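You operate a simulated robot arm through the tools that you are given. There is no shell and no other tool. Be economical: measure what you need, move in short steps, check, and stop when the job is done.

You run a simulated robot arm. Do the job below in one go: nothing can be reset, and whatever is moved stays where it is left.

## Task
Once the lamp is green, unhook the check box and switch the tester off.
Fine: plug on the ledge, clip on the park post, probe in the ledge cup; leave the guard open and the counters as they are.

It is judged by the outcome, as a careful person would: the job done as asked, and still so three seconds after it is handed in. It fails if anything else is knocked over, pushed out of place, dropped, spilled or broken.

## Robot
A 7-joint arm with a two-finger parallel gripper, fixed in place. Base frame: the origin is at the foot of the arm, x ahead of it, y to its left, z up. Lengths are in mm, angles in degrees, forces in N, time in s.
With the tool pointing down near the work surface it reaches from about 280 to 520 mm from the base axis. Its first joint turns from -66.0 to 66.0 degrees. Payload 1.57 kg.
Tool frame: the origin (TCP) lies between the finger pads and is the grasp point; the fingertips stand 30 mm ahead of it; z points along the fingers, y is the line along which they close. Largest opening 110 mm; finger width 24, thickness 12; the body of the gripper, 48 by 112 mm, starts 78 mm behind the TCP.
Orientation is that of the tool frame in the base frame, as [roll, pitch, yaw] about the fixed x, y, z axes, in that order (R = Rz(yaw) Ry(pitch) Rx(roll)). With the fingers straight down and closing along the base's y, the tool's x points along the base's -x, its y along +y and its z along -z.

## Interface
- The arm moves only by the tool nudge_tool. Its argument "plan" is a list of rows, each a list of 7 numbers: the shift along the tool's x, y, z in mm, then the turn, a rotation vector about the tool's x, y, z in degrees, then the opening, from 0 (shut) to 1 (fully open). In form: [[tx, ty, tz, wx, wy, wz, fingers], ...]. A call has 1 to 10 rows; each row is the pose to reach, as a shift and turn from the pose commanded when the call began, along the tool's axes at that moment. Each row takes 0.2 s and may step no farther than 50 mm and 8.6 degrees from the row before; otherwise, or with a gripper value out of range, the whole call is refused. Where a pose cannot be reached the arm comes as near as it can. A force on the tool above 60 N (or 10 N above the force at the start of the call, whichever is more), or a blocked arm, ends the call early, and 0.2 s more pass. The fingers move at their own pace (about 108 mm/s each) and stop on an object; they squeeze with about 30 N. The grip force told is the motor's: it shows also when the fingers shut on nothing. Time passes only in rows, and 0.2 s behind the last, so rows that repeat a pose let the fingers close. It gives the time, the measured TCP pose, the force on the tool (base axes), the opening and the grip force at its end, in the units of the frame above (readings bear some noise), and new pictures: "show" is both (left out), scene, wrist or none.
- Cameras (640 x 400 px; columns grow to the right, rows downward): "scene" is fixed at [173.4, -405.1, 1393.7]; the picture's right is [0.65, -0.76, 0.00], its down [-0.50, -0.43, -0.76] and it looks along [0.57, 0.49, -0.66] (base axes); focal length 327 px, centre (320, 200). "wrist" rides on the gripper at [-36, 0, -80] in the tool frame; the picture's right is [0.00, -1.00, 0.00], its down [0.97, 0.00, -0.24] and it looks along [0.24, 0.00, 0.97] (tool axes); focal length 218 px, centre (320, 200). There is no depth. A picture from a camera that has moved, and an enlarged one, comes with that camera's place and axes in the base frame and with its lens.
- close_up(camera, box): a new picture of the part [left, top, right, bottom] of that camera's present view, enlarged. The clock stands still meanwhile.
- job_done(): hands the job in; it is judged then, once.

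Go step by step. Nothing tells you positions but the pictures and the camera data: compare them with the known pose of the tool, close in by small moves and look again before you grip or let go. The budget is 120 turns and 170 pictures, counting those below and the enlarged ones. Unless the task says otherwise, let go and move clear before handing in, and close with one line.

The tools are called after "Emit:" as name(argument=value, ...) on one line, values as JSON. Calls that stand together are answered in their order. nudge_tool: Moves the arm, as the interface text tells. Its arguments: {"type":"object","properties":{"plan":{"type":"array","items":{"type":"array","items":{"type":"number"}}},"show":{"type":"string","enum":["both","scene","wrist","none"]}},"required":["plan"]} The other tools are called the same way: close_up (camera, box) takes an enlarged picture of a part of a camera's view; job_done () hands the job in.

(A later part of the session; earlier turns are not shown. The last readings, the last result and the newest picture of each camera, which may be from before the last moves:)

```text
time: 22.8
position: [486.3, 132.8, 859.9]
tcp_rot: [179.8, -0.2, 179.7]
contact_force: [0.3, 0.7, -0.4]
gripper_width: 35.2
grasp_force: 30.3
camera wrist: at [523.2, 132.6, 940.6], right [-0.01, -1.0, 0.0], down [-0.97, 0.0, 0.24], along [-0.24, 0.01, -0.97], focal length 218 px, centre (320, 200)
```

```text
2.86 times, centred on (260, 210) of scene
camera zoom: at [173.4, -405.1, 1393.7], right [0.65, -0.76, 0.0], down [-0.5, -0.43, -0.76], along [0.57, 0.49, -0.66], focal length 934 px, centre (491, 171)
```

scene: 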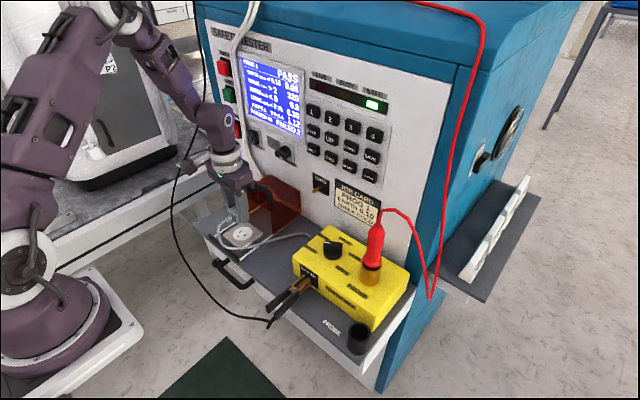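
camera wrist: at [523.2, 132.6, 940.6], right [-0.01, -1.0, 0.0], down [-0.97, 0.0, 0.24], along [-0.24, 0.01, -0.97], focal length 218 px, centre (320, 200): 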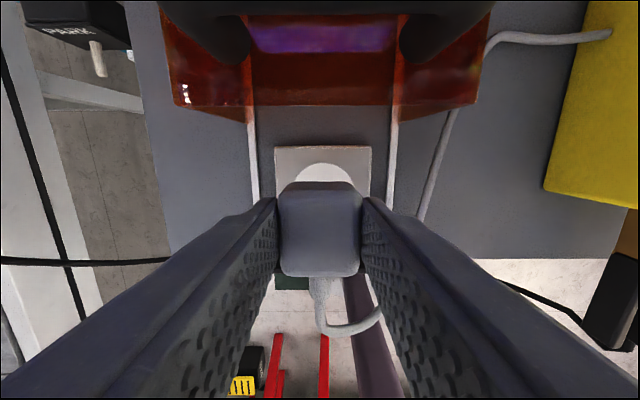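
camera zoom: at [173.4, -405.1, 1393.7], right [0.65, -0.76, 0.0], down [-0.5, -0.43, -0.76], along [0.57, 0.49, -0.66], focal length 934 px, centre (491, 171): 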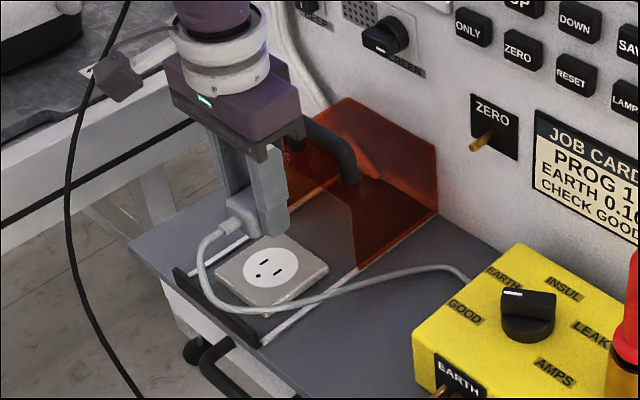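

The plug is out. I carry it to the free area of the ledge between the guard and the yellow box, around (485, 20).

Emit:
nudge_tool(plan=[[0, -5, -10, 0, 0, 0, 0.1], [0, -40, -10, 0, 0, 0, 0.1], [0, -80, -10, 0, 0, 0, 0.1], [0, -113, -10, 0, 0, 0, 0.1], [0, -113, 10, 0, 0, 0, 0.1]])

Emit:
close_up(camera="scene", box=[190, 160, 350, 300])

```text
time: 23.9
position: [485.8, 19.8, 849.3]
tcp_rot: [179.8, -0.2, 179.7]
contact_force: [0.1, -0.7, -0.5]
gripper_width: 35.2
grasp_force: 30.2
camera wrist: at [523.0, 20.1, 930.4], right [-0.01, -1.0, 0.0], down [-0.97, 0.0, 0.24], along [-0.24, 0.01, -0.97], focal length 218 px, centre (320, 200)
```

scene: 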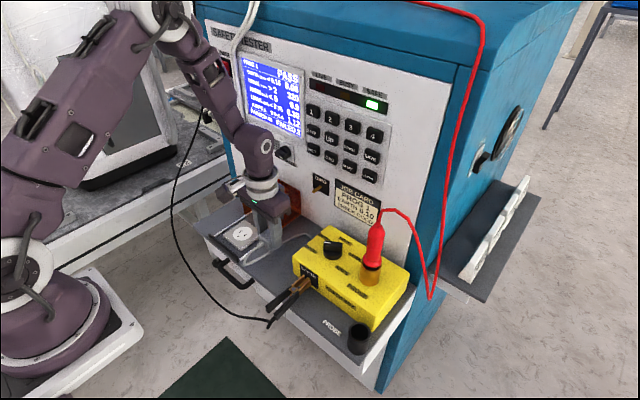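
wrist: 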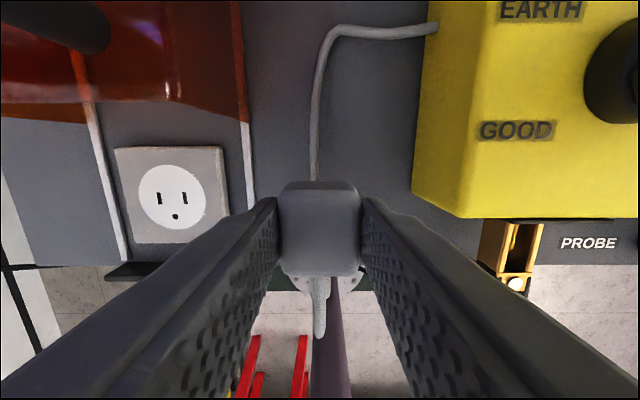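

```text
2.86 times, centred on (270, 230) of scene
camera zoom: at [173.4, -405.1, 1393.7], right [0.65, -0.76, 0.0], down [-0.5, -0.43, -0.76], along [0.57, 0.49, -0.66], focal length 934 px, centre (463, 114)
```

zoom: 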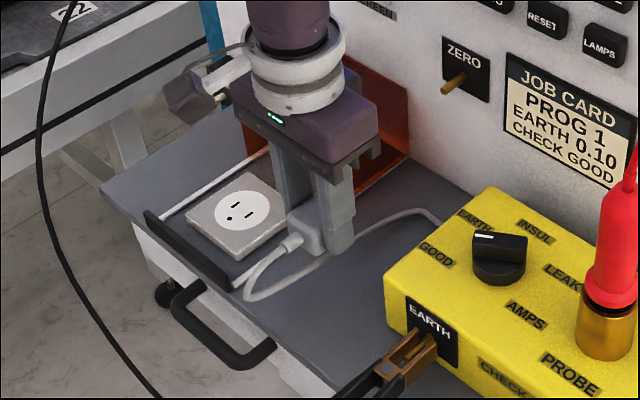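

The cord runs just under the plug, so I shift slightly left and lower in small steps until it touches.

Emit:
nudge_tool(plan=[[-5, 18, 5, 0, 0, 0, 0.1], [-5, 18, 20, 0, 0, 0, 0.1], [-5, 18, 28, 0, 0, 0, 0.1], [-5, 18, 32, 0, 0, 0, 0.1], [-5, 18, 36, 0, 0, 0, 0.1]])

Emit:
close_up(camera="scene", box=[200, 190, 320, 300])

```text
time: 25.1
position: [492.1, 37.3, 815.0]
tcp_rot: [179.8, -0.2, 179.7]
contact_force: [0.7, -0.4, -0.8]
gripper_width: 35.1
grasp_force: 29.6
camera wrist: at [527.9, 38.3, 894.4], right [-0.01, -1.0, 0.0], down [-0.97, 0.0, 0.24], along [-0.24, 0.01, -0.97], focal length 218 px, centre (320, 200)
```

scene: 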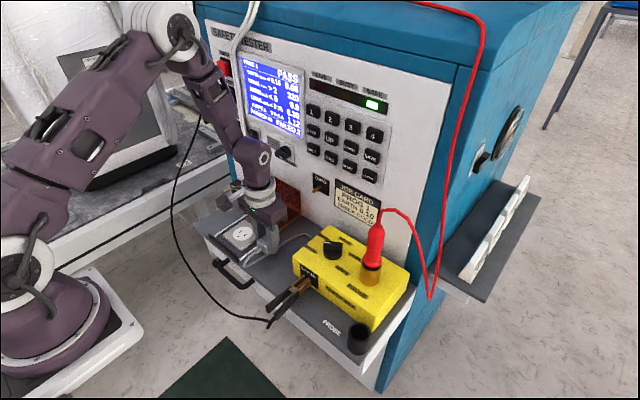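
wrist: 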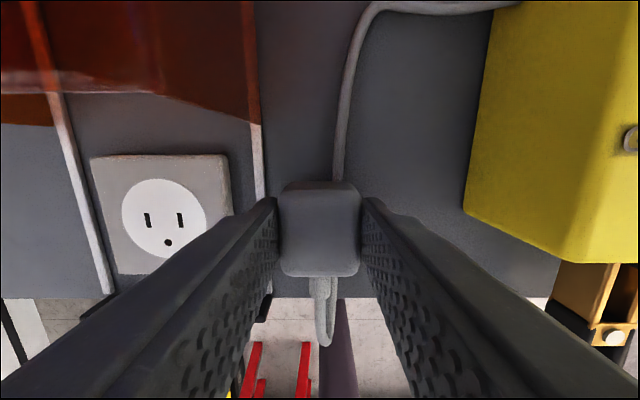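

```text
3.64 times, centred on (260, 245) of scene
camera zoom: at [173.4, -405.1, 1393.7], right [0.65, -0.76, 0.0], down [-0.5, -0.43, -0.76], along [0.57, 0.49, -0.66], focal length 1189 px, centre (538, 36)
```

zoom: 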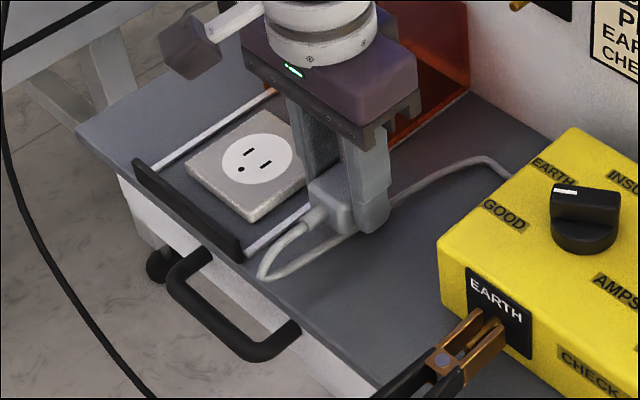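

No contact yet; I keep lowering gently.

Emit:
nudge_tool(plan=[[0, 0, 4, 0, 0, 0, 0.1], [0, 0, 7, 0, 0, 0, 0.1], [0, 0, 9, 0, 0, 0, 0.1], [0, 0, 11, 0, 0, 0, 0.1]], show="none")

Emit:
nudge_tool(plan=[[0, 0, 2, 0, 0, 0, 0.1], [0, 0, 4, 0, 0, 0, 0.1], [0, 0, 6, 0, 0, 0, 0.1]], show="none")

```text
time: 26.1
position: [490.5, 37.5, 802.2]
tcp_rot: [179.9, -0.2, 179.6]
contact_force: [-0.1, -0.7, -0.9]
gripper_width: 35.2
grasp_force: 30.2
```

```text
time: 26.9
position: [490.7, 37.6, 797.7]
tcp_rot: [179.7, -0.2, 179.7]
contact_force: [0.5, 0.3, -1.2]
gripper_width: 35.6
grasp_force: 29.8
```

Emit:
nudge_tool(plan=[[0, 0, 2, 0, 0, 0, 0.1], [0, 0, 4, 0, 0, 0, 0.1]], show="wrist")

Emit:
close_up(camera="scene", box=[230, 200, 310, 270])

```text
time: 27.6
position: [491.7, 37.6, 793.6]
tcp_rot: [179.8, -0.2, 179.8]
contact_force: [0.8, -0.2, -0.5]
gripper_width: 35.1
grasp_force: 30.7
camera wrist: at [527.8, 38.2, 873.4], right [-0.01, -1.0, 0.0], down [-0.97, 0.0, 0.24], along [-0.24, 0.01, -0.97], focal length 218 px, centre (320, 200)
```

wrist: 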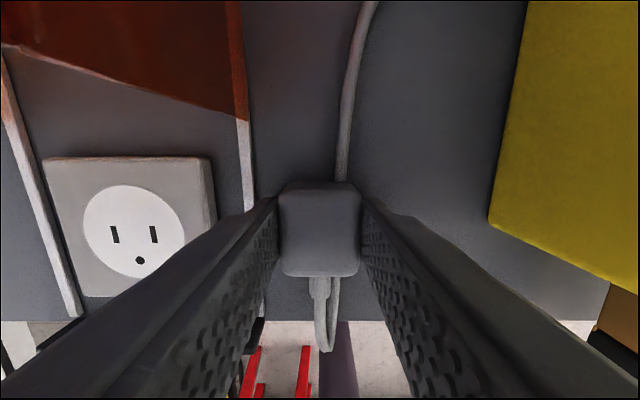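

```text
5.71 times, centred on (270, 235) of scene
camera zoom: at [173.4, -405.1, 1393.7], right [0.65, -0.76, 0.0], down [-0.5, -0.43, -0.76], along [0.57, 0.49, -0.66], focal length 1869 px, centre (606, 0)
```

zoom: 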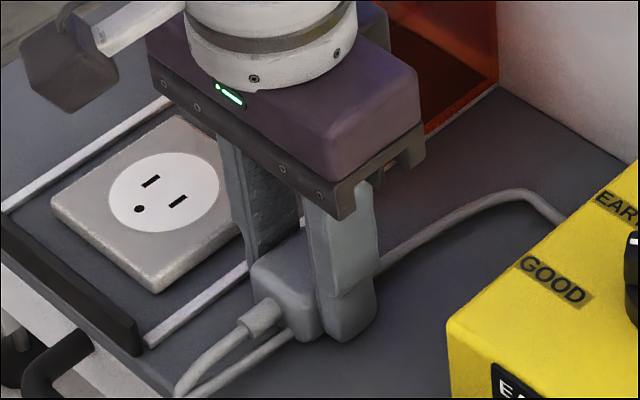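

Still free; a few more small steps down.

Emit:
nudge_tool(plan=[[0, 0, 2, 0, 0, 0, 0.1], [0, 0, 4, 0, 0, 0, 0.1]], show="none")

Emit:
nudge_tool(plan=[[0, 0, 2, 0, 0, 0, 0.1], [0, 0, 3, 0, 0, 0, 0.1]], show="none")

Emit:
nudge_tool(plan=[[0, 0, 1.5, 0, 0, 0, 0.1], [0, 0, 3, 0, 0, 0, 0.1]], show="wrist")

Emit:
close_up(camera="scene", box=[230, 200, 310, 270])

```text
time: 28.1
position: [492.2, 38.2, 791.3]
tcp_rot: [179.7, -0.1, 179.7]
contact_force: [-5.5, 0.0, 39.1]
gripper_width: 35.2
grasp_force: 29.5
```

```text
time: 28.5
position: [491.4, 38.0, 790.1]
tcp_rot: [179.7, -0.2, 179.7]
contact_force: [-6.6, 0.8, 18.9]
gripper_width: 35.3
grasp_force: 29.7
stopped in row 1: the force on the tool passed its limit (the readings are from after the stop); the commanded pose is now the measured one
```

```text
time: 29.0
position: [491.2, 38.1, 789.3]
tcp_rot: [179.8, -0.1, 179.7]
contact_force: [-7.4, 1.3, 19.9]
gripper_width: 35.1
grasp_force: 30.3
stopped in row 2: the force on the tool passed its limit (the readings are from after the stop); the commanded pose is now the measured one
camera wrist: at [528.3, 38.0, 870.6], right [-0.01, -1.0, 0.0], down [-0.97, 0.01, 0.24], along [-0.24, 0.01, -0.97], focal length 218 px, centre (320, 200)
```

wrist: 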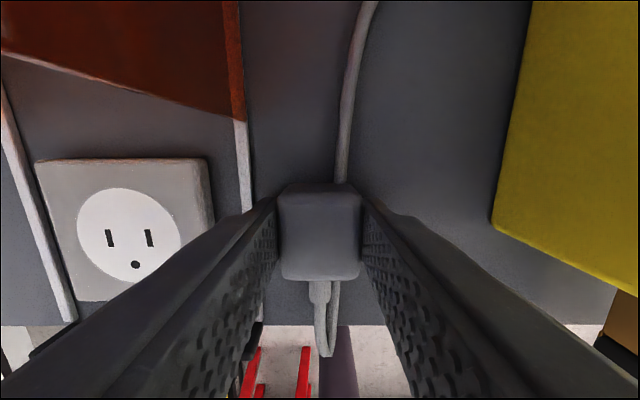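

```text
5.71 times, centred on (270, 235) of scene
camera zoom: at [172.9, -405.1, 1393.8], right [0.65, -0.76, 0.0], down [-0.5, -0.43, -0.76], along [0.57, 0.49, -0.65], focal length 1869 px, centre (606, 0)
```

zoom: 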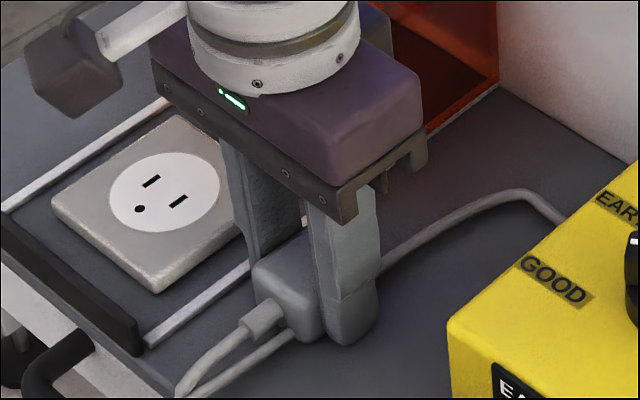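

The plug rests on the ledge (surface z ≈ 761). I relax, open, and lift away.

Emit:
nudge_tool(plan=[[0, 0, -1, 0, 0, 0, 0.1], [0, 0, -2, 0, 0, 0, 0.45], [0, 0, -2, 0, 0, 0, 0.5], [0, 0, -15, 0, 0, 0, 0.5], [0, 0, -50, 0, 0, 0, 0.5], [0, 0, -95, 0, 0, 0, 0.5], [0, 0, -140, 0, 0, 0, 0.5]])

Emit:
close_up(camera="scene", box=[190, 180, 410, 360])

Emit:
close_up(camera="wrist", box=[200, 50, 440, 250])

```text
time: 30.6
position: [493.9, 37.0, 930.3]
tcp_rot: [179.8, -0.1, 179.8]
contact_force: [0.4, -1.0, 0.1]
gripper_width: 55.0
grasp_force: 0.1
camera wrist: at [529.5, 36.8, 1010.8], right [-0.01, -1.0, 0.0], down [-0.97, 0.0, 0.24], along [-0.24, 0.01, -0.97], focal length 218 px, centre (320, 200)
```

scene: 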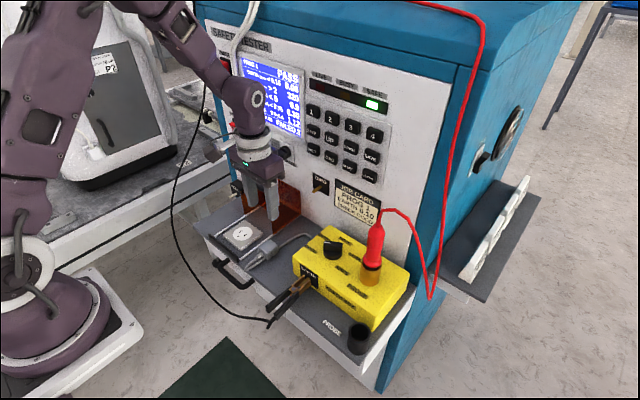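
wrist: 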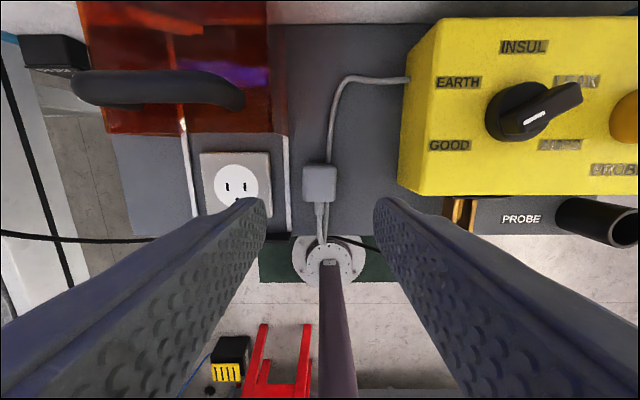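

```text
2.22 times, centred on (300, 270) of scene
camera zoom: at [173.4, -405.1, 1393.7], right [0.65, -0.76, 0.0], down [-0.5, -0.43, -0.76], along [0.57, 0.49, -0.66], focal length 727 px, centre (364, 44)
```

zoom: 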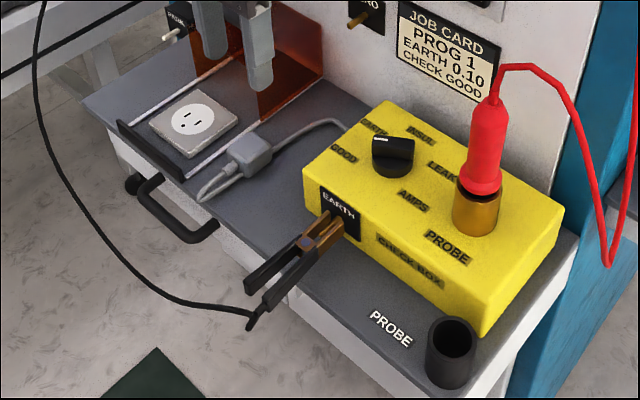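

```text
2.00 times, centred on (320, 150) of wrist
camera zoom: at [529.5, 36.8, 1010.8], right [-0.01, -1.0, 0.0], down [-0.97, 0.0, 0.24], along [-0.24, 0.01, -0.97], focal length 436 px, centre (320, 300)
```

zoom: 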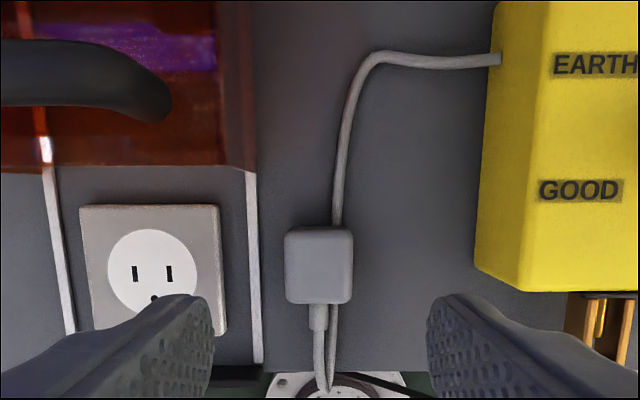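

The plug rests stably on the ledge. Next the probe: I move above the right part to measure the probe and the ledge cup.

Emit:
nudge_tool(plan=[[0, 0, -45, 0, 0, 0, 0.7], [10, -20, -85, 0, 0, 0, 1], [20, -55, -115, 0, 0, 0, 1], [25, -95, -140, 0, 0, 0, 1], [30, -140, -150, 0, 0, 0, 1], [30, -185, -150, 0, 0, 0, 1], [30, -215, -150, 0, 0, 0, 1]])

Emit:
close_up(camera="wrist", box=[200, 30, 440, 230])

Emit:
close_up(camera="scene", box=[330, 190, 430, 360])

```text
time: 32.2
position: [460.8, -179.4, 1078.1]
tcp_rot: [179.8, -0.1, 179.7]
contact_force: [0.0, 0.1, 0.1]
gripper_width: 110.2
grasp_force: 0.1
camera wrist: at [497.8, -178.7, 1158.3], right [-0.01, -1.0, 0.0], down [-0.97, 0.0, 0.24], along [-0.24, 0.01, -0.97], focal length 218 px, centre (320, 200)
```

scene: 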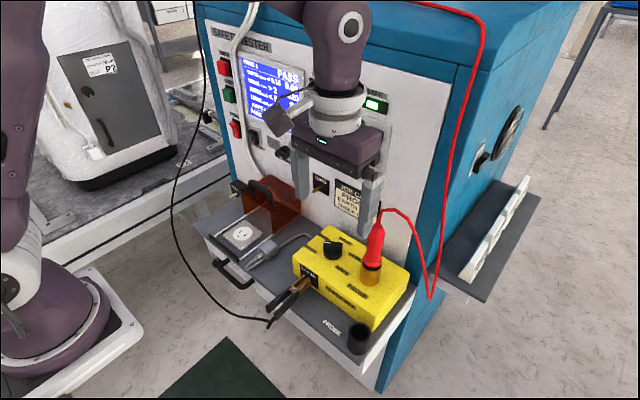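
wrist: 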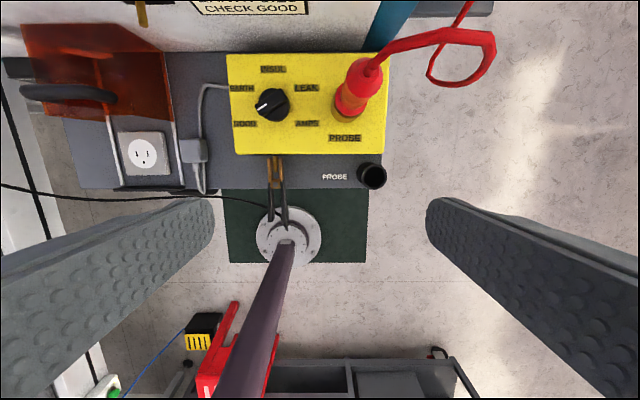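

```text
2.00 times, centred on (320, 130) of wrist
camera zoom: at [497.8, -178.7, 1158.3], right [-0.01, -1.0, 0.0], down [-0.97, 0.0, 0.24], along [-0.24, 0.01, -0.97], focal length 436 px, centre (320, 340)
```

zoom: 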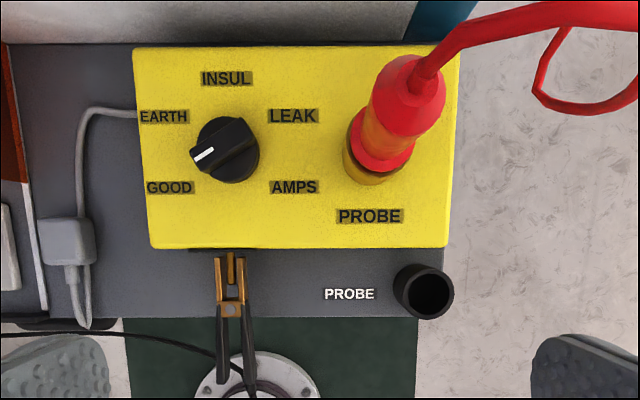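

```text
2.35 times, centred on (380, 275) of scene
camera zoom: at [173.4, -405.1, 1393.7], right [0.65, -0.76, 0.0], down [-0.5, -0.43, -0.76], along [0.57, 0.49, -0.66], focal length 770 px, centre (179, 24)
```

zoom: 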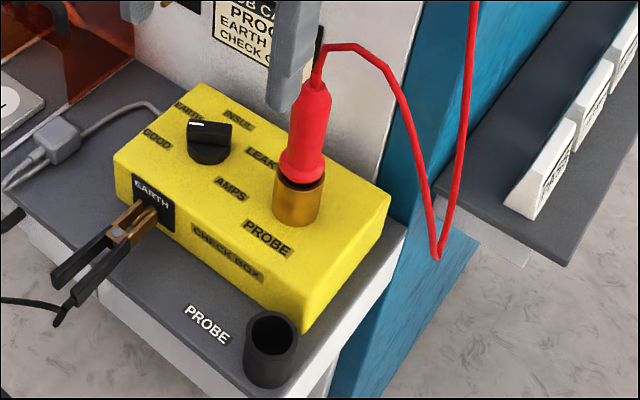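

Estimates: probe handle around (552, -216), z 863–963, its lead leaving over the -y side; cup around (450, -263), rim about z 800. I turn so the fingers close along x, leaving the lead side free.

Emit:
nudge_tool(plan=[[0, 0, 0, 0, 0, -8.5, 1], [0, 0, 0, 0, 0, -17, 1], [0, 0, 0, 0, 0, -25.5, 1], [0, 0, 0, 0, 0, -34, 1], [0, 0, 0, 0, 0, -42.5, 1], [0, 0, 0, 0, 0, -51, 1], [0, 0, 0, 0, 0, -59.5, 1], [0, 0, 0, 0, 0, -68, 1], [0, 0, 0, 0, 0, -76.5, 1], [0, 0, 0, 0, 0, -85, 1]], show="none")

Emit:
nudge_tool(plan=[[0, 0, 0, 0, 0, -5, 0.8], [0, -40, 0, 0, 0, -5, 0.8], [20, -70, 0, 0, 0, -5, 0.8], [34, -90, 0, 0, 0, -5, 0.8], [34, -90, 0, 0, 0, -5, 0.8]])

Emit:
close_up(camera="wrist", box=[220, 80, 420, 260])

Emit:
close_up(camera="scene", box=[300, 90, 450, 290])

```text
time: 34.4
position: [461.1, -178.9, 1078.8]
tcp_rot: [179.9, 0.2, -95.2]
contact_force: [-0.2, -0.7, 0.0]
gripper_width: 110.2
grasp_force: 0.1
```

```text
time: 35.6
position: [547.9, -221.1, 1077.4]
tcp_rot: [179.8, 0.2, -90.2]
contact_force: [-0.5, 0.3, 0.2]
gripper_width: 88.0
grasp_force: 0.1
camera wrist: at [548.4, -184.0, 1159.2], right [1.0, -0.01, 0.0], down [-0.01, -0.97, 0.24], along [0.0, -0.24, -0.97], focal length 218 px, centre (320, 200)
```

scene: 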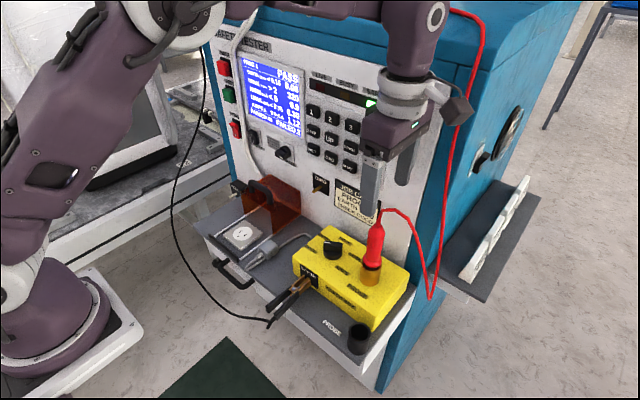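
wrist: 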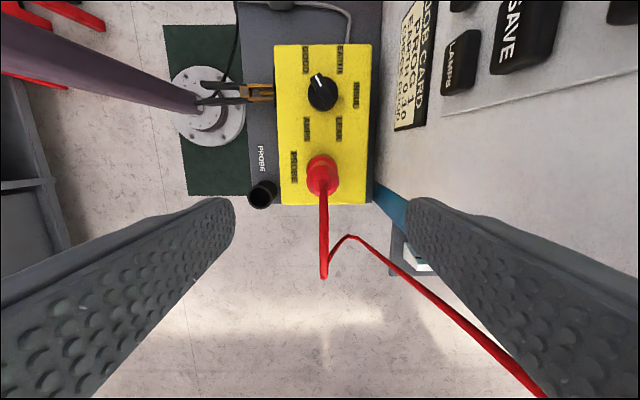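

```text
2.22 times, centred on (320, 170) of wrist
camera zoom: at [548.4, -184.0, 1159.2], right [1.0, -0.01, 0.0], down [-0.01, -0.97, 0.24], along [0.0, -0.24, -0.97], focal length 485 px, centre (320, 267)
```

zoom: 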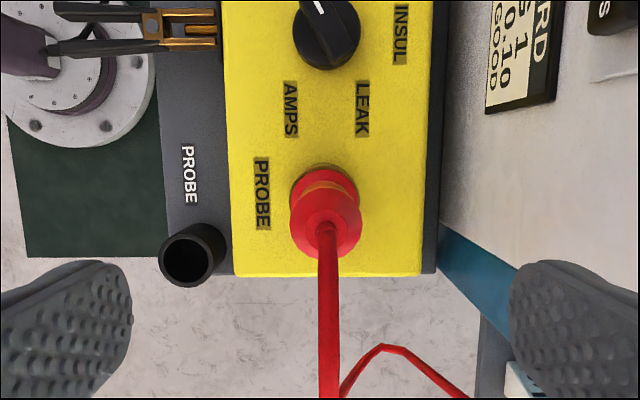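

```text
2.00 times, centred on (375, 190) of scene
camera zoom: at [173.4, -405.1, 1393.7], right [0.65, -0.76, 0.0], down [-0.5, -0.43, -0.76], along [0.57, 0.49, -0.66], focal length 654 px, centre (210, 220)
```

zoom: 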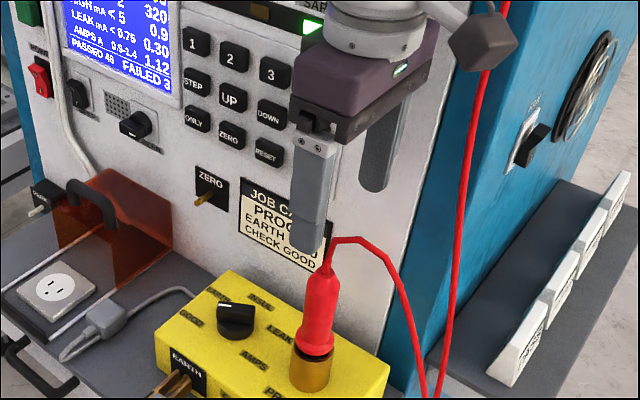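

The probe is vertical at about (551, -216). I correct the aim and descend around the handle.

Emit:
nudge_tool(plan=[[-5, -3, 30, 0, 0, 0, 0.7], [-5, -3, 70, 0, 0, 0, 0.7], [-5, -3, 110, 0, 0, 0, 0.7], [-5, -3, 130, 0, 0, 0, 0.7], [-5, -3, 147, 0, 0, 0, 0.7]])

Emit:
close_up(camera="scene", box=[320, 150, 440, 300])

```text
time: 36.8
position: [550.7, -214.6, 931.1]
tcp_rot: [179.8, 0.2, -90.3]
contact_force: [0.2, 0.7, 0.8]
gripper_width: 76.9
grasp_force: 0.0
camera wrist: at [551.2, -178.8, 1011.9], right [1.0, -0.01, 0.0], down [-0.01, -0.97, 0.24], along [0.0, -0.24, -0.97], focal length 218 px, centre (320, 200)
```

scene: 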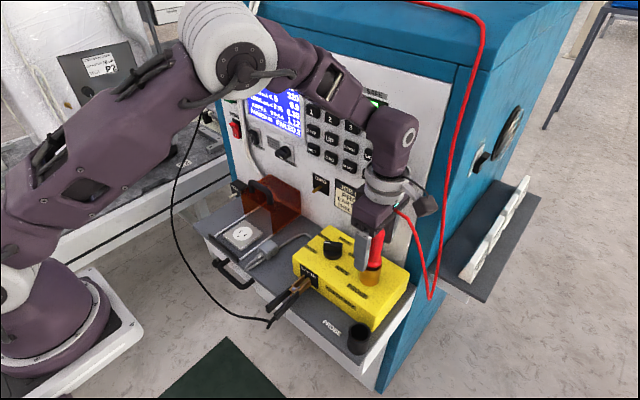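
wrist: 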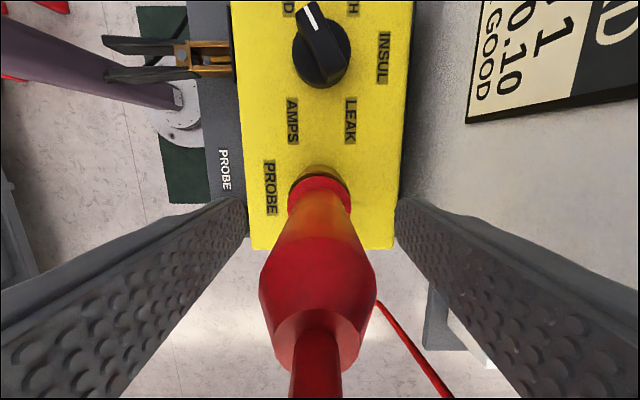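

```text
2.67 times, centred on (380, 225) of scene
camera zoom: at [173.4, -405.1, 1393.7], right [0.65, -0.76, 0.0], down [-0.5, -0.43, -0.76], along [0.57, 0.49, -0.66], focal length 872 px, centre (160, 133)
```

zoom: 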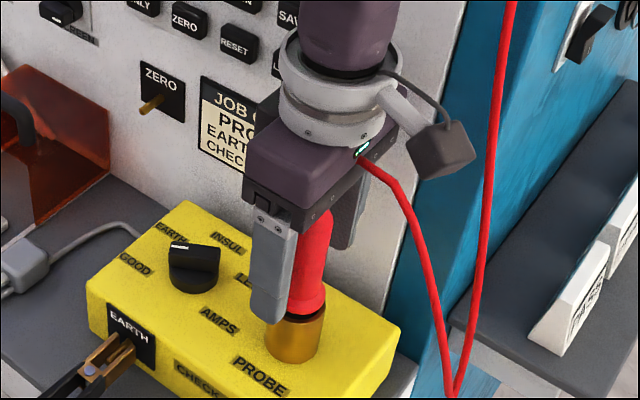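

The fingers straddle the handle; I close and pull up a little.

Emit:
nudge_tool(plan=[[0, 0, 0, 0, 0, 0, 0.1], [0, 0, 0, 0, 0, 0, 0.1], [0, 0, 0, 0, 0, 0, 0.1]], show="none")

Emit:
nudge_tool(plan=[[0, 0, -3, 0, 0, 0, 0.1], [0, 0, -8, 0, 0, 0, 0.1], [0, 0, -16, 0, 0, 0, 0.1], [0, 0, -30, 0, 0, 0, 0.1]])

Emit:
close_up(camera="scene", box=[320, 130, 440, 280])

```text
time: 37.6
position: [551.6, -217.3, 931.2]
tcp_rot: [179.9, 0.2, -90.3]
contact_force: [0.6, 0.5, -0.6]
gripper_width: 28.0
grasp_force: 30.4
```

```text
time: 38.6
position: [551.0, -215.6, 962.2]
tcp_rot: [179.9, 0.1, -90.3]
contact_force: [-0.8, -0.8, -1.1]
gripper_width: 28.3
grasp_force: 30.2
camera wrist: at [551.6, -178.8, 1042.3], right [1.0, -0.01, 0.0], down [-0.01, -0.97, 0.24], along [0.0, -0.24, -0.97], focal length 218 px, centre (320, 200)
```

scene: 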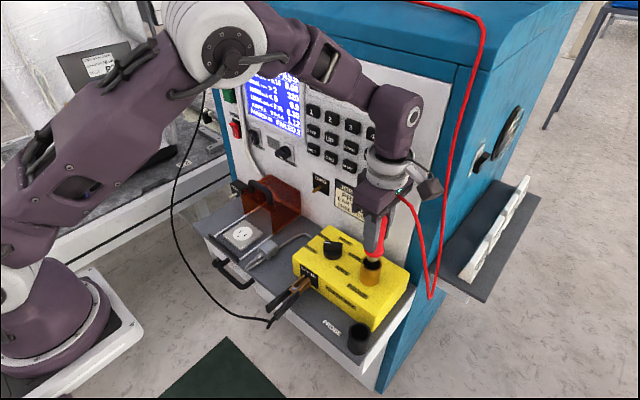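
wrist: 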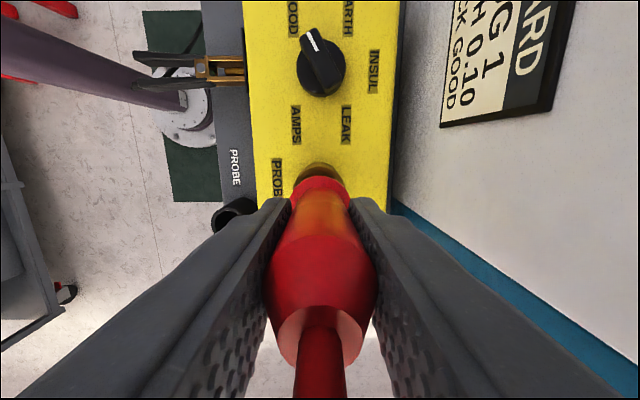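

```text
2.67 times, centred on (380, 205) of scene
camera zoom: at [173.4, -405.1, 1393.7], right [0.65, -0.76, 0.0], down [-0.5, -0.43, -0.76], along [0.57, 0.49, -0.66], focal length 872 px, centre (160, 187)
```

zoom: 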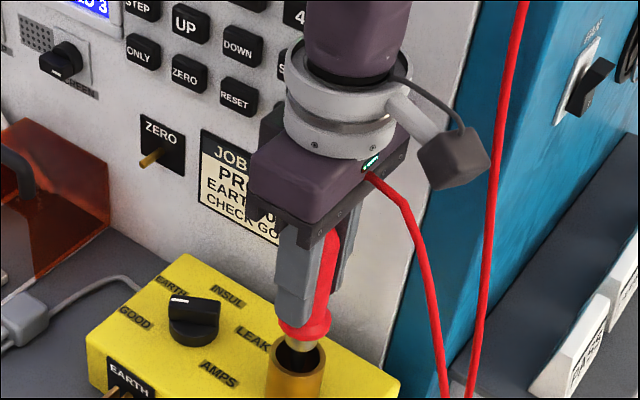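

Probe rises out cleanly. I lift on to clear its tip from the socket and look.

Emit:
nudge_tool(plan=[[0, 0, -15, 0, 0, 0, 0.1], [0, 0, -30, 0, 0, 0, 0.1], [0, 0, -50, 0, 0, 0, 0.1], [0, 0, -70, 0, 0, 0, 0.1]], show="scene")

Emit:
close_up(camera="scene", box=[320, 110, 440, 290])

```text
time: 39.6
position: [550.1, -216.0, 1031.1]
tcp_rot: [180.0, 0.4, -90.4]
contact_force: [0.3, 0.6, -1.0]
gripper_width: 28.2
grasp_force: 29.4
```

scene: 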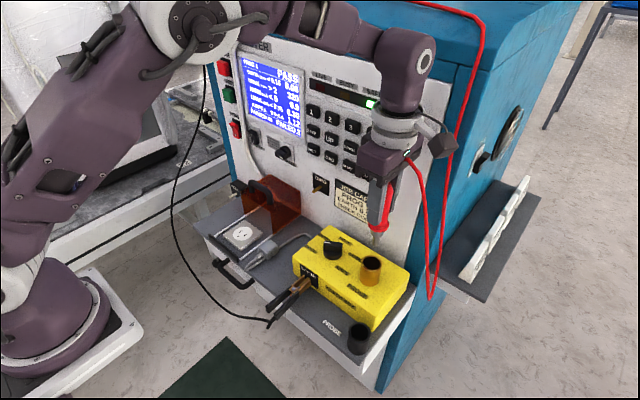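

```text
2.22 times, centred on (380, 200) of scene
camera zoom: at [173.4, -405.1, 1393.7], right [0.65, -0.76, 0.0], down [-0.5, -0.43, -0.76], along [0.57, 0.49, -0.66], focal length 727 px, centre (187, 200)
```

zoom: 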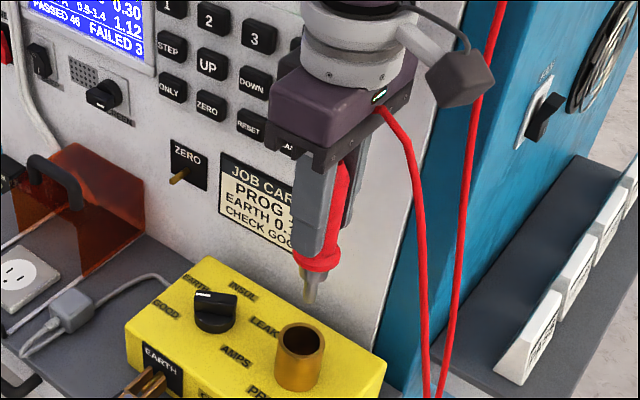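

The tip is free (about 111 mm below the TCP). The cup centre is about (448, -266), rim z ≈ 805. I carry the probe above it.

Emit:
nudge_tool(plan=[[0, 30, 0, 0, 0, 0, 0.1], [15, 65, 0, 0, 0, 0, 0.1], [35, 90, 0, 0, 0, 0, 0.1], [50, 102, 0, 0, 0, 0, 0.1], [50, 102, 50, 0, 0, 0, 0.1], [50, 102, 80, 0, 0, 0, 0.1]])

Emit:
close_up(camera="scene", box=[300, 240, 420, 370])

Emit:
close_up(camera="wrist", box=[240, 130, 400, 290])

```text
time: 41.0
position: [450.1, -264.6, 952.1]
tcp_rot: [179.9, 0.3, -90.3]
contact_force: [-0.1, 0.1, -1.3]
gripper_width: 28.1
grasp_force: 30.0
camera wrist: at [450.4, -227.6, 1032.0], right [1.0, -0.01, 0.0], down [-0.01, -0.97, 0.24], along [0.0, -0.24, -0.97], focal length 218 px, centre (320, 200)
```

scene: 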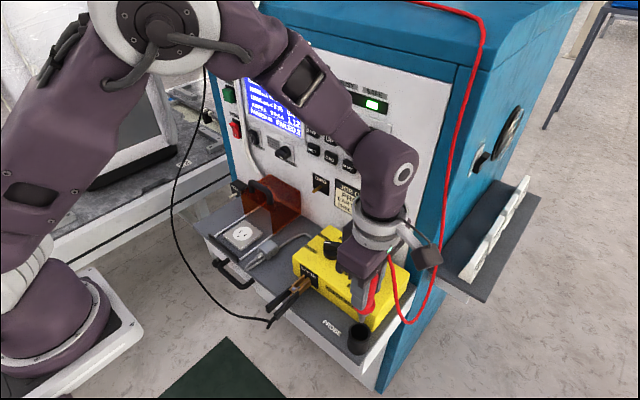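
wrist: 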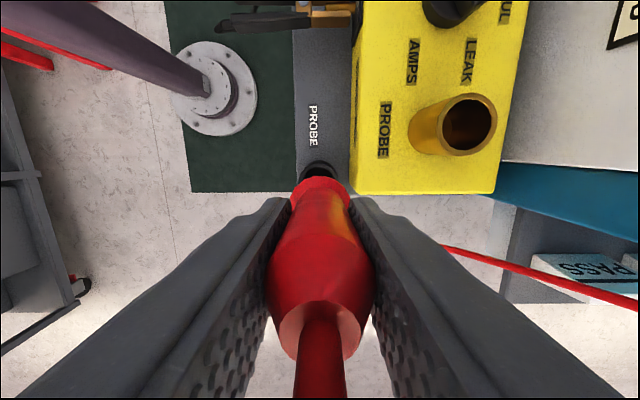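

```text
3.08 times, centred on (360, 305) of scene
camera zoom: at [173.4, -405.1, 1393.7], right [0.65, -0.76, 0.0], down [-0.5, -0.43, -0.76], along [0.57, 0.49, -0.66], focal length 1006 px, centre (197, -123)
```

zoom: 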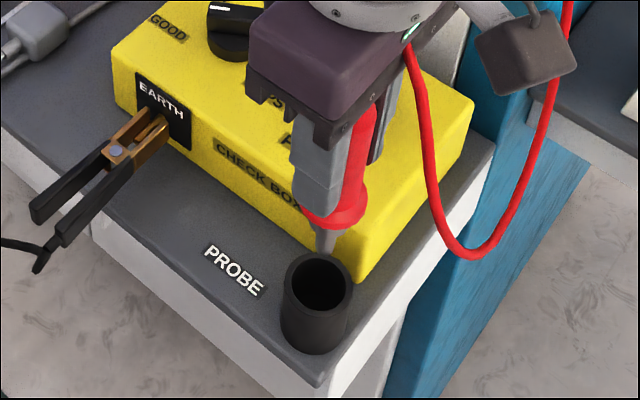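

```text
2.50 times, centred on (320, 210) of wrist
camera zoom: at [450.4, -227.6, 1032.0], right [1.0, -0.01, 0.0], down [-0.01, -0.97, 0.24], along [0.0, -0.24, -0.97], focal length 546 px, centre (320, 175)
```

zoom: 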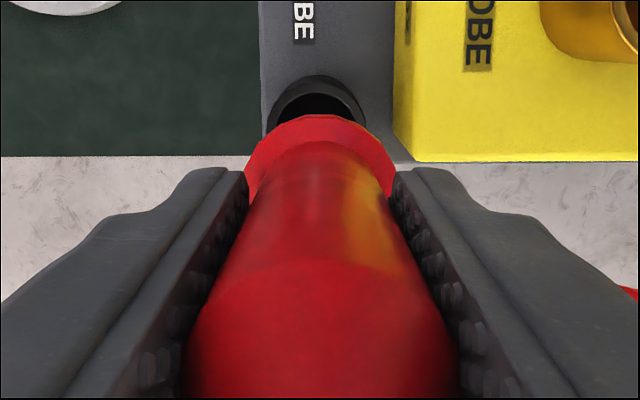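

The probe tip is aligned with the cup within 2 mm. I lower slowly.

Emit:
nudge_tool(plan=[[1, 2, 15, 0, 0, 0, 0.1], [1, 2, 30, 0, 0, 0, 0.1], [1, 2, 45, 0, 0, 0, 0.1], [1, 2, 55, 0, 0, 0, 0.1], [1, 2, 62, 0, 0, 0, 0.1]])

Emit:
close_up(camera="scene", box=[300, 240, 420, 370])

```text
time: 42.2
position: [447.2, -266.2, 889.4]
tcp_rot: [179.8, 0.2, -90.5]
contact_force: [-0.3, 1.0, -1.1]
gripper_width: 28.0
grasp_force: 29.9
camera wrist: at [447.9, -228.6, 970.0], right [1.0, -0.01, 0.0], down [-0.01, -0.97, 0.24], along [0.0, -0.24, -0.97], focal length 218 px, centre (320, 200)
```

scene: 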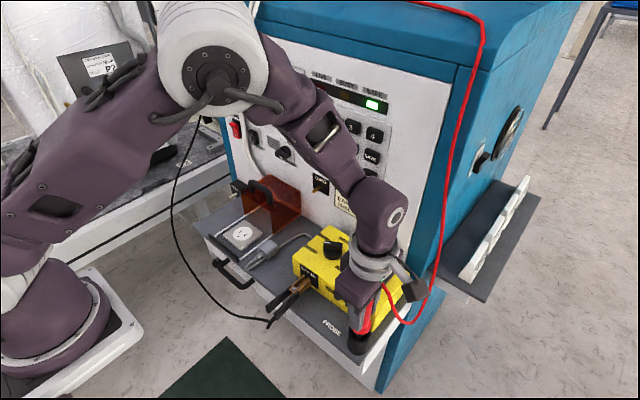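
wrist: 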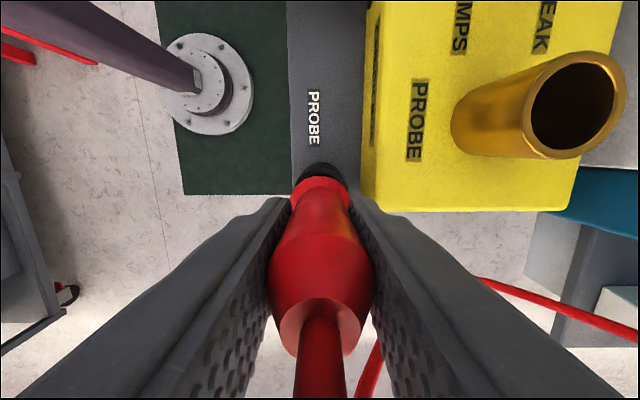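

```text
3.08 times, centred on (360, 305) of scene
camera zoom: at [173.4, -405.1, 1393.7], right [0.65, -0.76, 0.0], down [-0.5, -0.43, -0.76], along [0.57, 0.49, -0.66], focal length 1006 px, centre (197, -123)
```

zoom: 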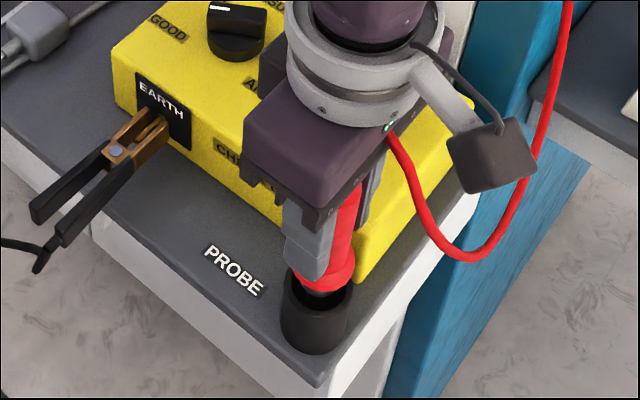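

It's entering the cup. I continue in small steps until it seats.

Emit:
nudge_tool(plan=[[0, 0, 4, 0, 0, 0, 0.1], [0, 0, 8, 0, 0, 0, 0.1], [0, 0, 11, 0, 0, 0, 0.1]], show="none")

Emit:
nudge_tool(plan=[[0, 0, 3, 0, 0, 0, 0.1], [0, 0, 6, 0, 0, 0, 0.1]], show="none")

Emit:
close_up(camera="scene", box=[320, 260, 400, 360])

```text
time: 43.0
position: [445.9, -265.3, 877.9]
tcp_rot: [179.8, 0.2, -90.2]
contact_force: [0.8, -0.3, -0.7]
gripper_width: 27.7
grasp_force: 30.1
```

```text
time: 43.6
position: [445.7, -264.8, 872.2]
tcp_rot: [179.9, 0.3, -90.2]
contact_force: [0.1, 0.3, -0.9]
gripper_width: 28.0
grasp_force: 30.0
```

```text
4.00 times, centred on (360, 310) of scene
camera zoom: at [173.4, -405.1, 1393.7], right [0.65, -0.76, 0.0], down [-0.5, -0.43, -0.76], along [0.57, 0.49, -0.66], focal length 1308 px, centre (160, -240)
```

zoom: 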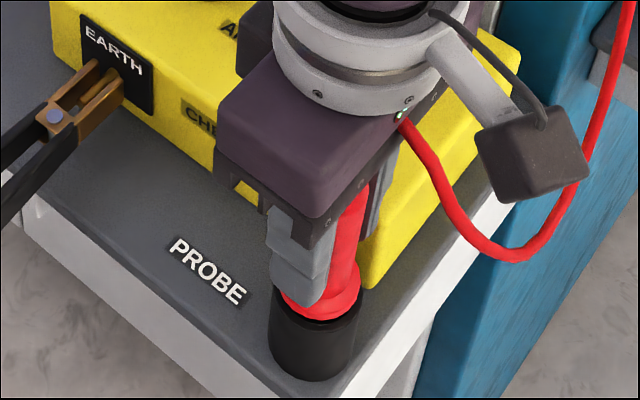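

Emit:
nudge_tool(plan=[[0, 0, 2, 0, 0, 0, 0.1], [0, 0, 4, 0, 0, 0, 0.1]], show="none")

Emit:
nudge_tool(plan=[[0, 0, 2, 0, 0, 0, 0.1], [0, 0, 4, 0, 0, 0, 0.1]], show="none")

Emit:
close_up(camera="scene", box=[320, 260, 400, 360])

```text
time: 44.2
position: [445.1, -265.4, 869.6]
tcp_rot: [179.9, 0.1, -90.3]
contact_force: [-3.8, -0.1, 22.0]
gripper_width: 28.2
grasp_force: 29.9
```

```text
time: 44.8
position: [446.6, -264.9, 864.9]
tcp_rot: [-180.0, 0.1, -90.3]
contact_force: [-2.6, -1.7, 21.0]
gripper_width: 28.0
grasp_force: 30.2
```

```text
4.00 times, centred on (360, 310) of scene
camera zoom: at [173.1, -405.0, 1393.8], right [0.65, -0.76, 0.0], down [-0.5, -0.43, -0.76], along [0.57, 0.49, -0.66], focal length 1308 px, centre (160, -240)
```

zoom: 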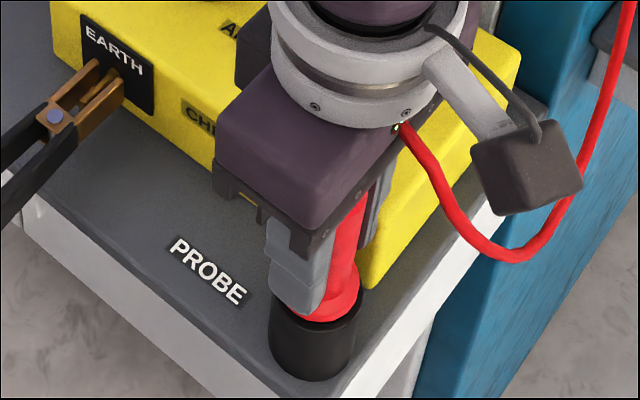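

The probe is seated. I open just enough, and lift straight up.

Emit:
nudge_tool(plan=[[0, 0, -2, 0, 0, 0, 0.3], [0, 0, -2, 0, 0, 0, 0.38], [0, 0, -2, 0, 0, 0, 0.38], [0, 0, -20, 0, 0, 0, 0.4], [0, 0, -60, 0, 0, 0, 0.45], [0, 0, -105, 0, 0, 0, 0.45], [0, 0, -150, 0, 0, 0, 0.5], [0, 0, -190, 0, 0, 0, 0.5]])

Emit:
close_up(camera="scene", box=[250, 200, 430, 370])

```text
time: 46.6
position: [444.8, -264.5, 1053.6]
tcp_rot: [179.9, 0.2, -90.3]
contact_force: [-0.1, 0.1, 0.3]
gripper_width: 55.0
grasp_force: 0.0
camera wrist: at [446.3, -229.1, 1135.5], right [1.0, -0.01, 0.0], down [0.0, -0.97, 0.24], along [0.0, -0.24, -0.97], focal length 218 px, centre (320, 200)
```

scene: 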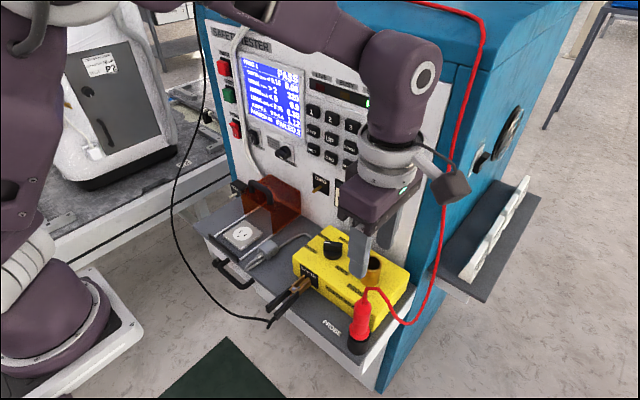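
wrist: 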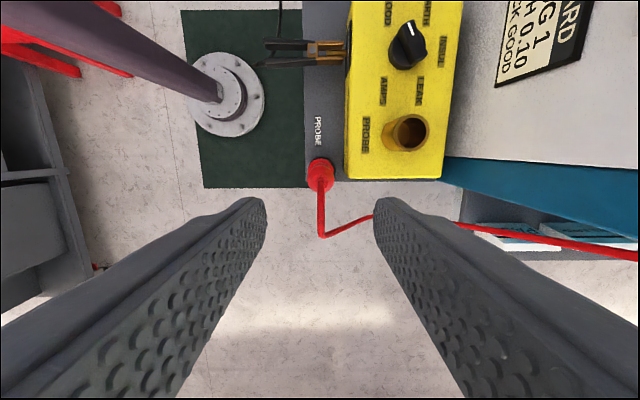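

```text
2.35 times, centred on (340, 285) of scene
camera zoom: at [173.4, -405.1, 1393.7], right [0.65, -0.76, 0.0], down [-0.5, -0.43, -0.76], along [0.57, 0.49, -0.66], focal length 770 px, centre (273, 0)
```

zoom: 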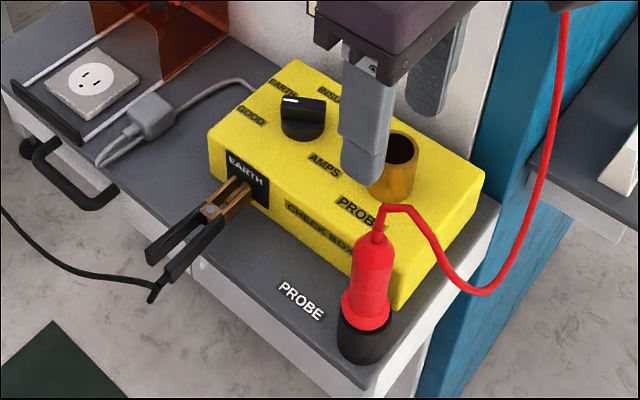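

The probe stands in the cup. Next the clip: I turn the fingers back to close along y and move above the clip handles.

Emit:
nudge_tool(plan=[[-16, 2, 0, 0, 0, 8.5, 0.5], [-32, 4, 0, 0, 0, 17, 0.5], [-48, 7, 0, 0, 0, 25.5, 0.5], [-64, 10, 0, 0, 0, 34, 0.5], [-80, 13, 0, 0, 0, 42.5, 0.5], [-96, 16, 5, 0, 0, 51, 0.5], [-112, 19, 20, 0, 0, 59.5, 0.5], [-128, 22, 40, 0, 0, 68, 0.5], [-144, 25, 60, 0, 0, 76.5, 0.5], [-157, 25, 80, 0, 0, 85, 0.5]], show="none")

Emit:
nudge_tool(plan=[[0, 0, 10, 0, 0, 5.2, 0.5], [0, 0, 35, 0, 0, 5.2, 0.5]])

Emit:
close_up(camera="wrist", box=[240, 80, 400, 240])

Emit:
close_up(camera="scene", box=[255, 245, 345, 335])

```text
time: 48.8
position: [423.0, -108.1, 976.2]
tcp_rot: [179.8, 0.0, -175.6]
contact_force: [0.6, -0.2, -0.4]
gripper_width: 54.8
grasp_force: 0.1
```

```text
time: 49.4
position: [422.2, -107.2, 939.2]
tcp_rot: [179.8, -0.2, 179.4]
contact_force: [-0.4, -0.7, 0.0]
gripper_width: 55.0
grasp_force: 0.0
camera wrist: at [459.2, -107.1, 1020.5], right [-0.01, -1.0, 0.0], down [-0.97, 0.01, 0.24], along [-0.24, 0.01, -0.97], focal length 218 px, centre (320, 200)
```

scene: 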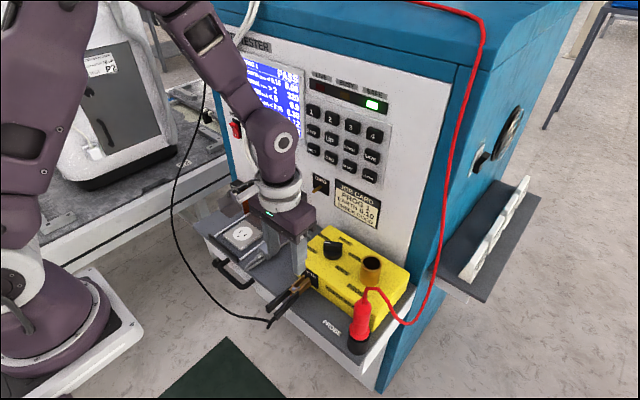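
wrist: 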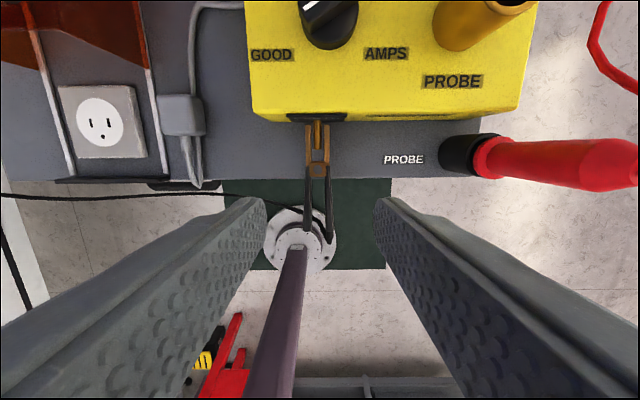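

```text
2.50 times, centred on (320, 160) of wrist
camera zoom: at [459.2, -107.1, 1020.5], right [-0.01, -1.0, 0.0], down [-0.97, 0.01, 0.24], along [-0.24, 0.01, -0.97], focal length 546 px, centre (320, 300)
```

zoom: 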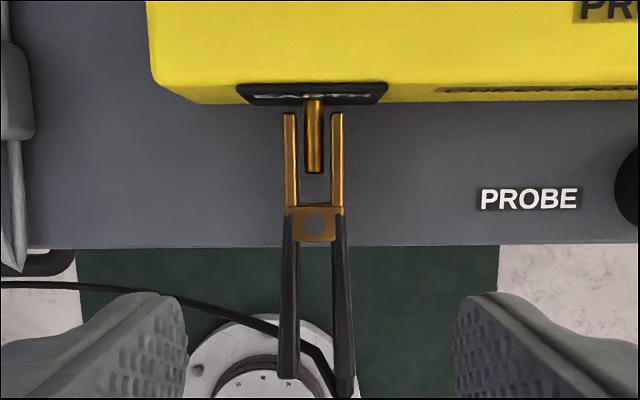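

```text
4.44 times, centred on (300, 290) of scene
camera zoom: at [173.4, -405.1, 1393.7], right [0.65, -0.76, 0.0], down [-0.5, -0.43, -0.76], along [0.57, 0.49, -0.66], focal length 1454 px, centre (409, -200)
```

zoom: 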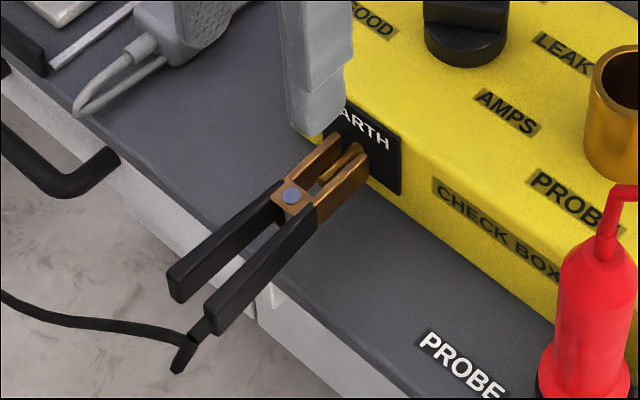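

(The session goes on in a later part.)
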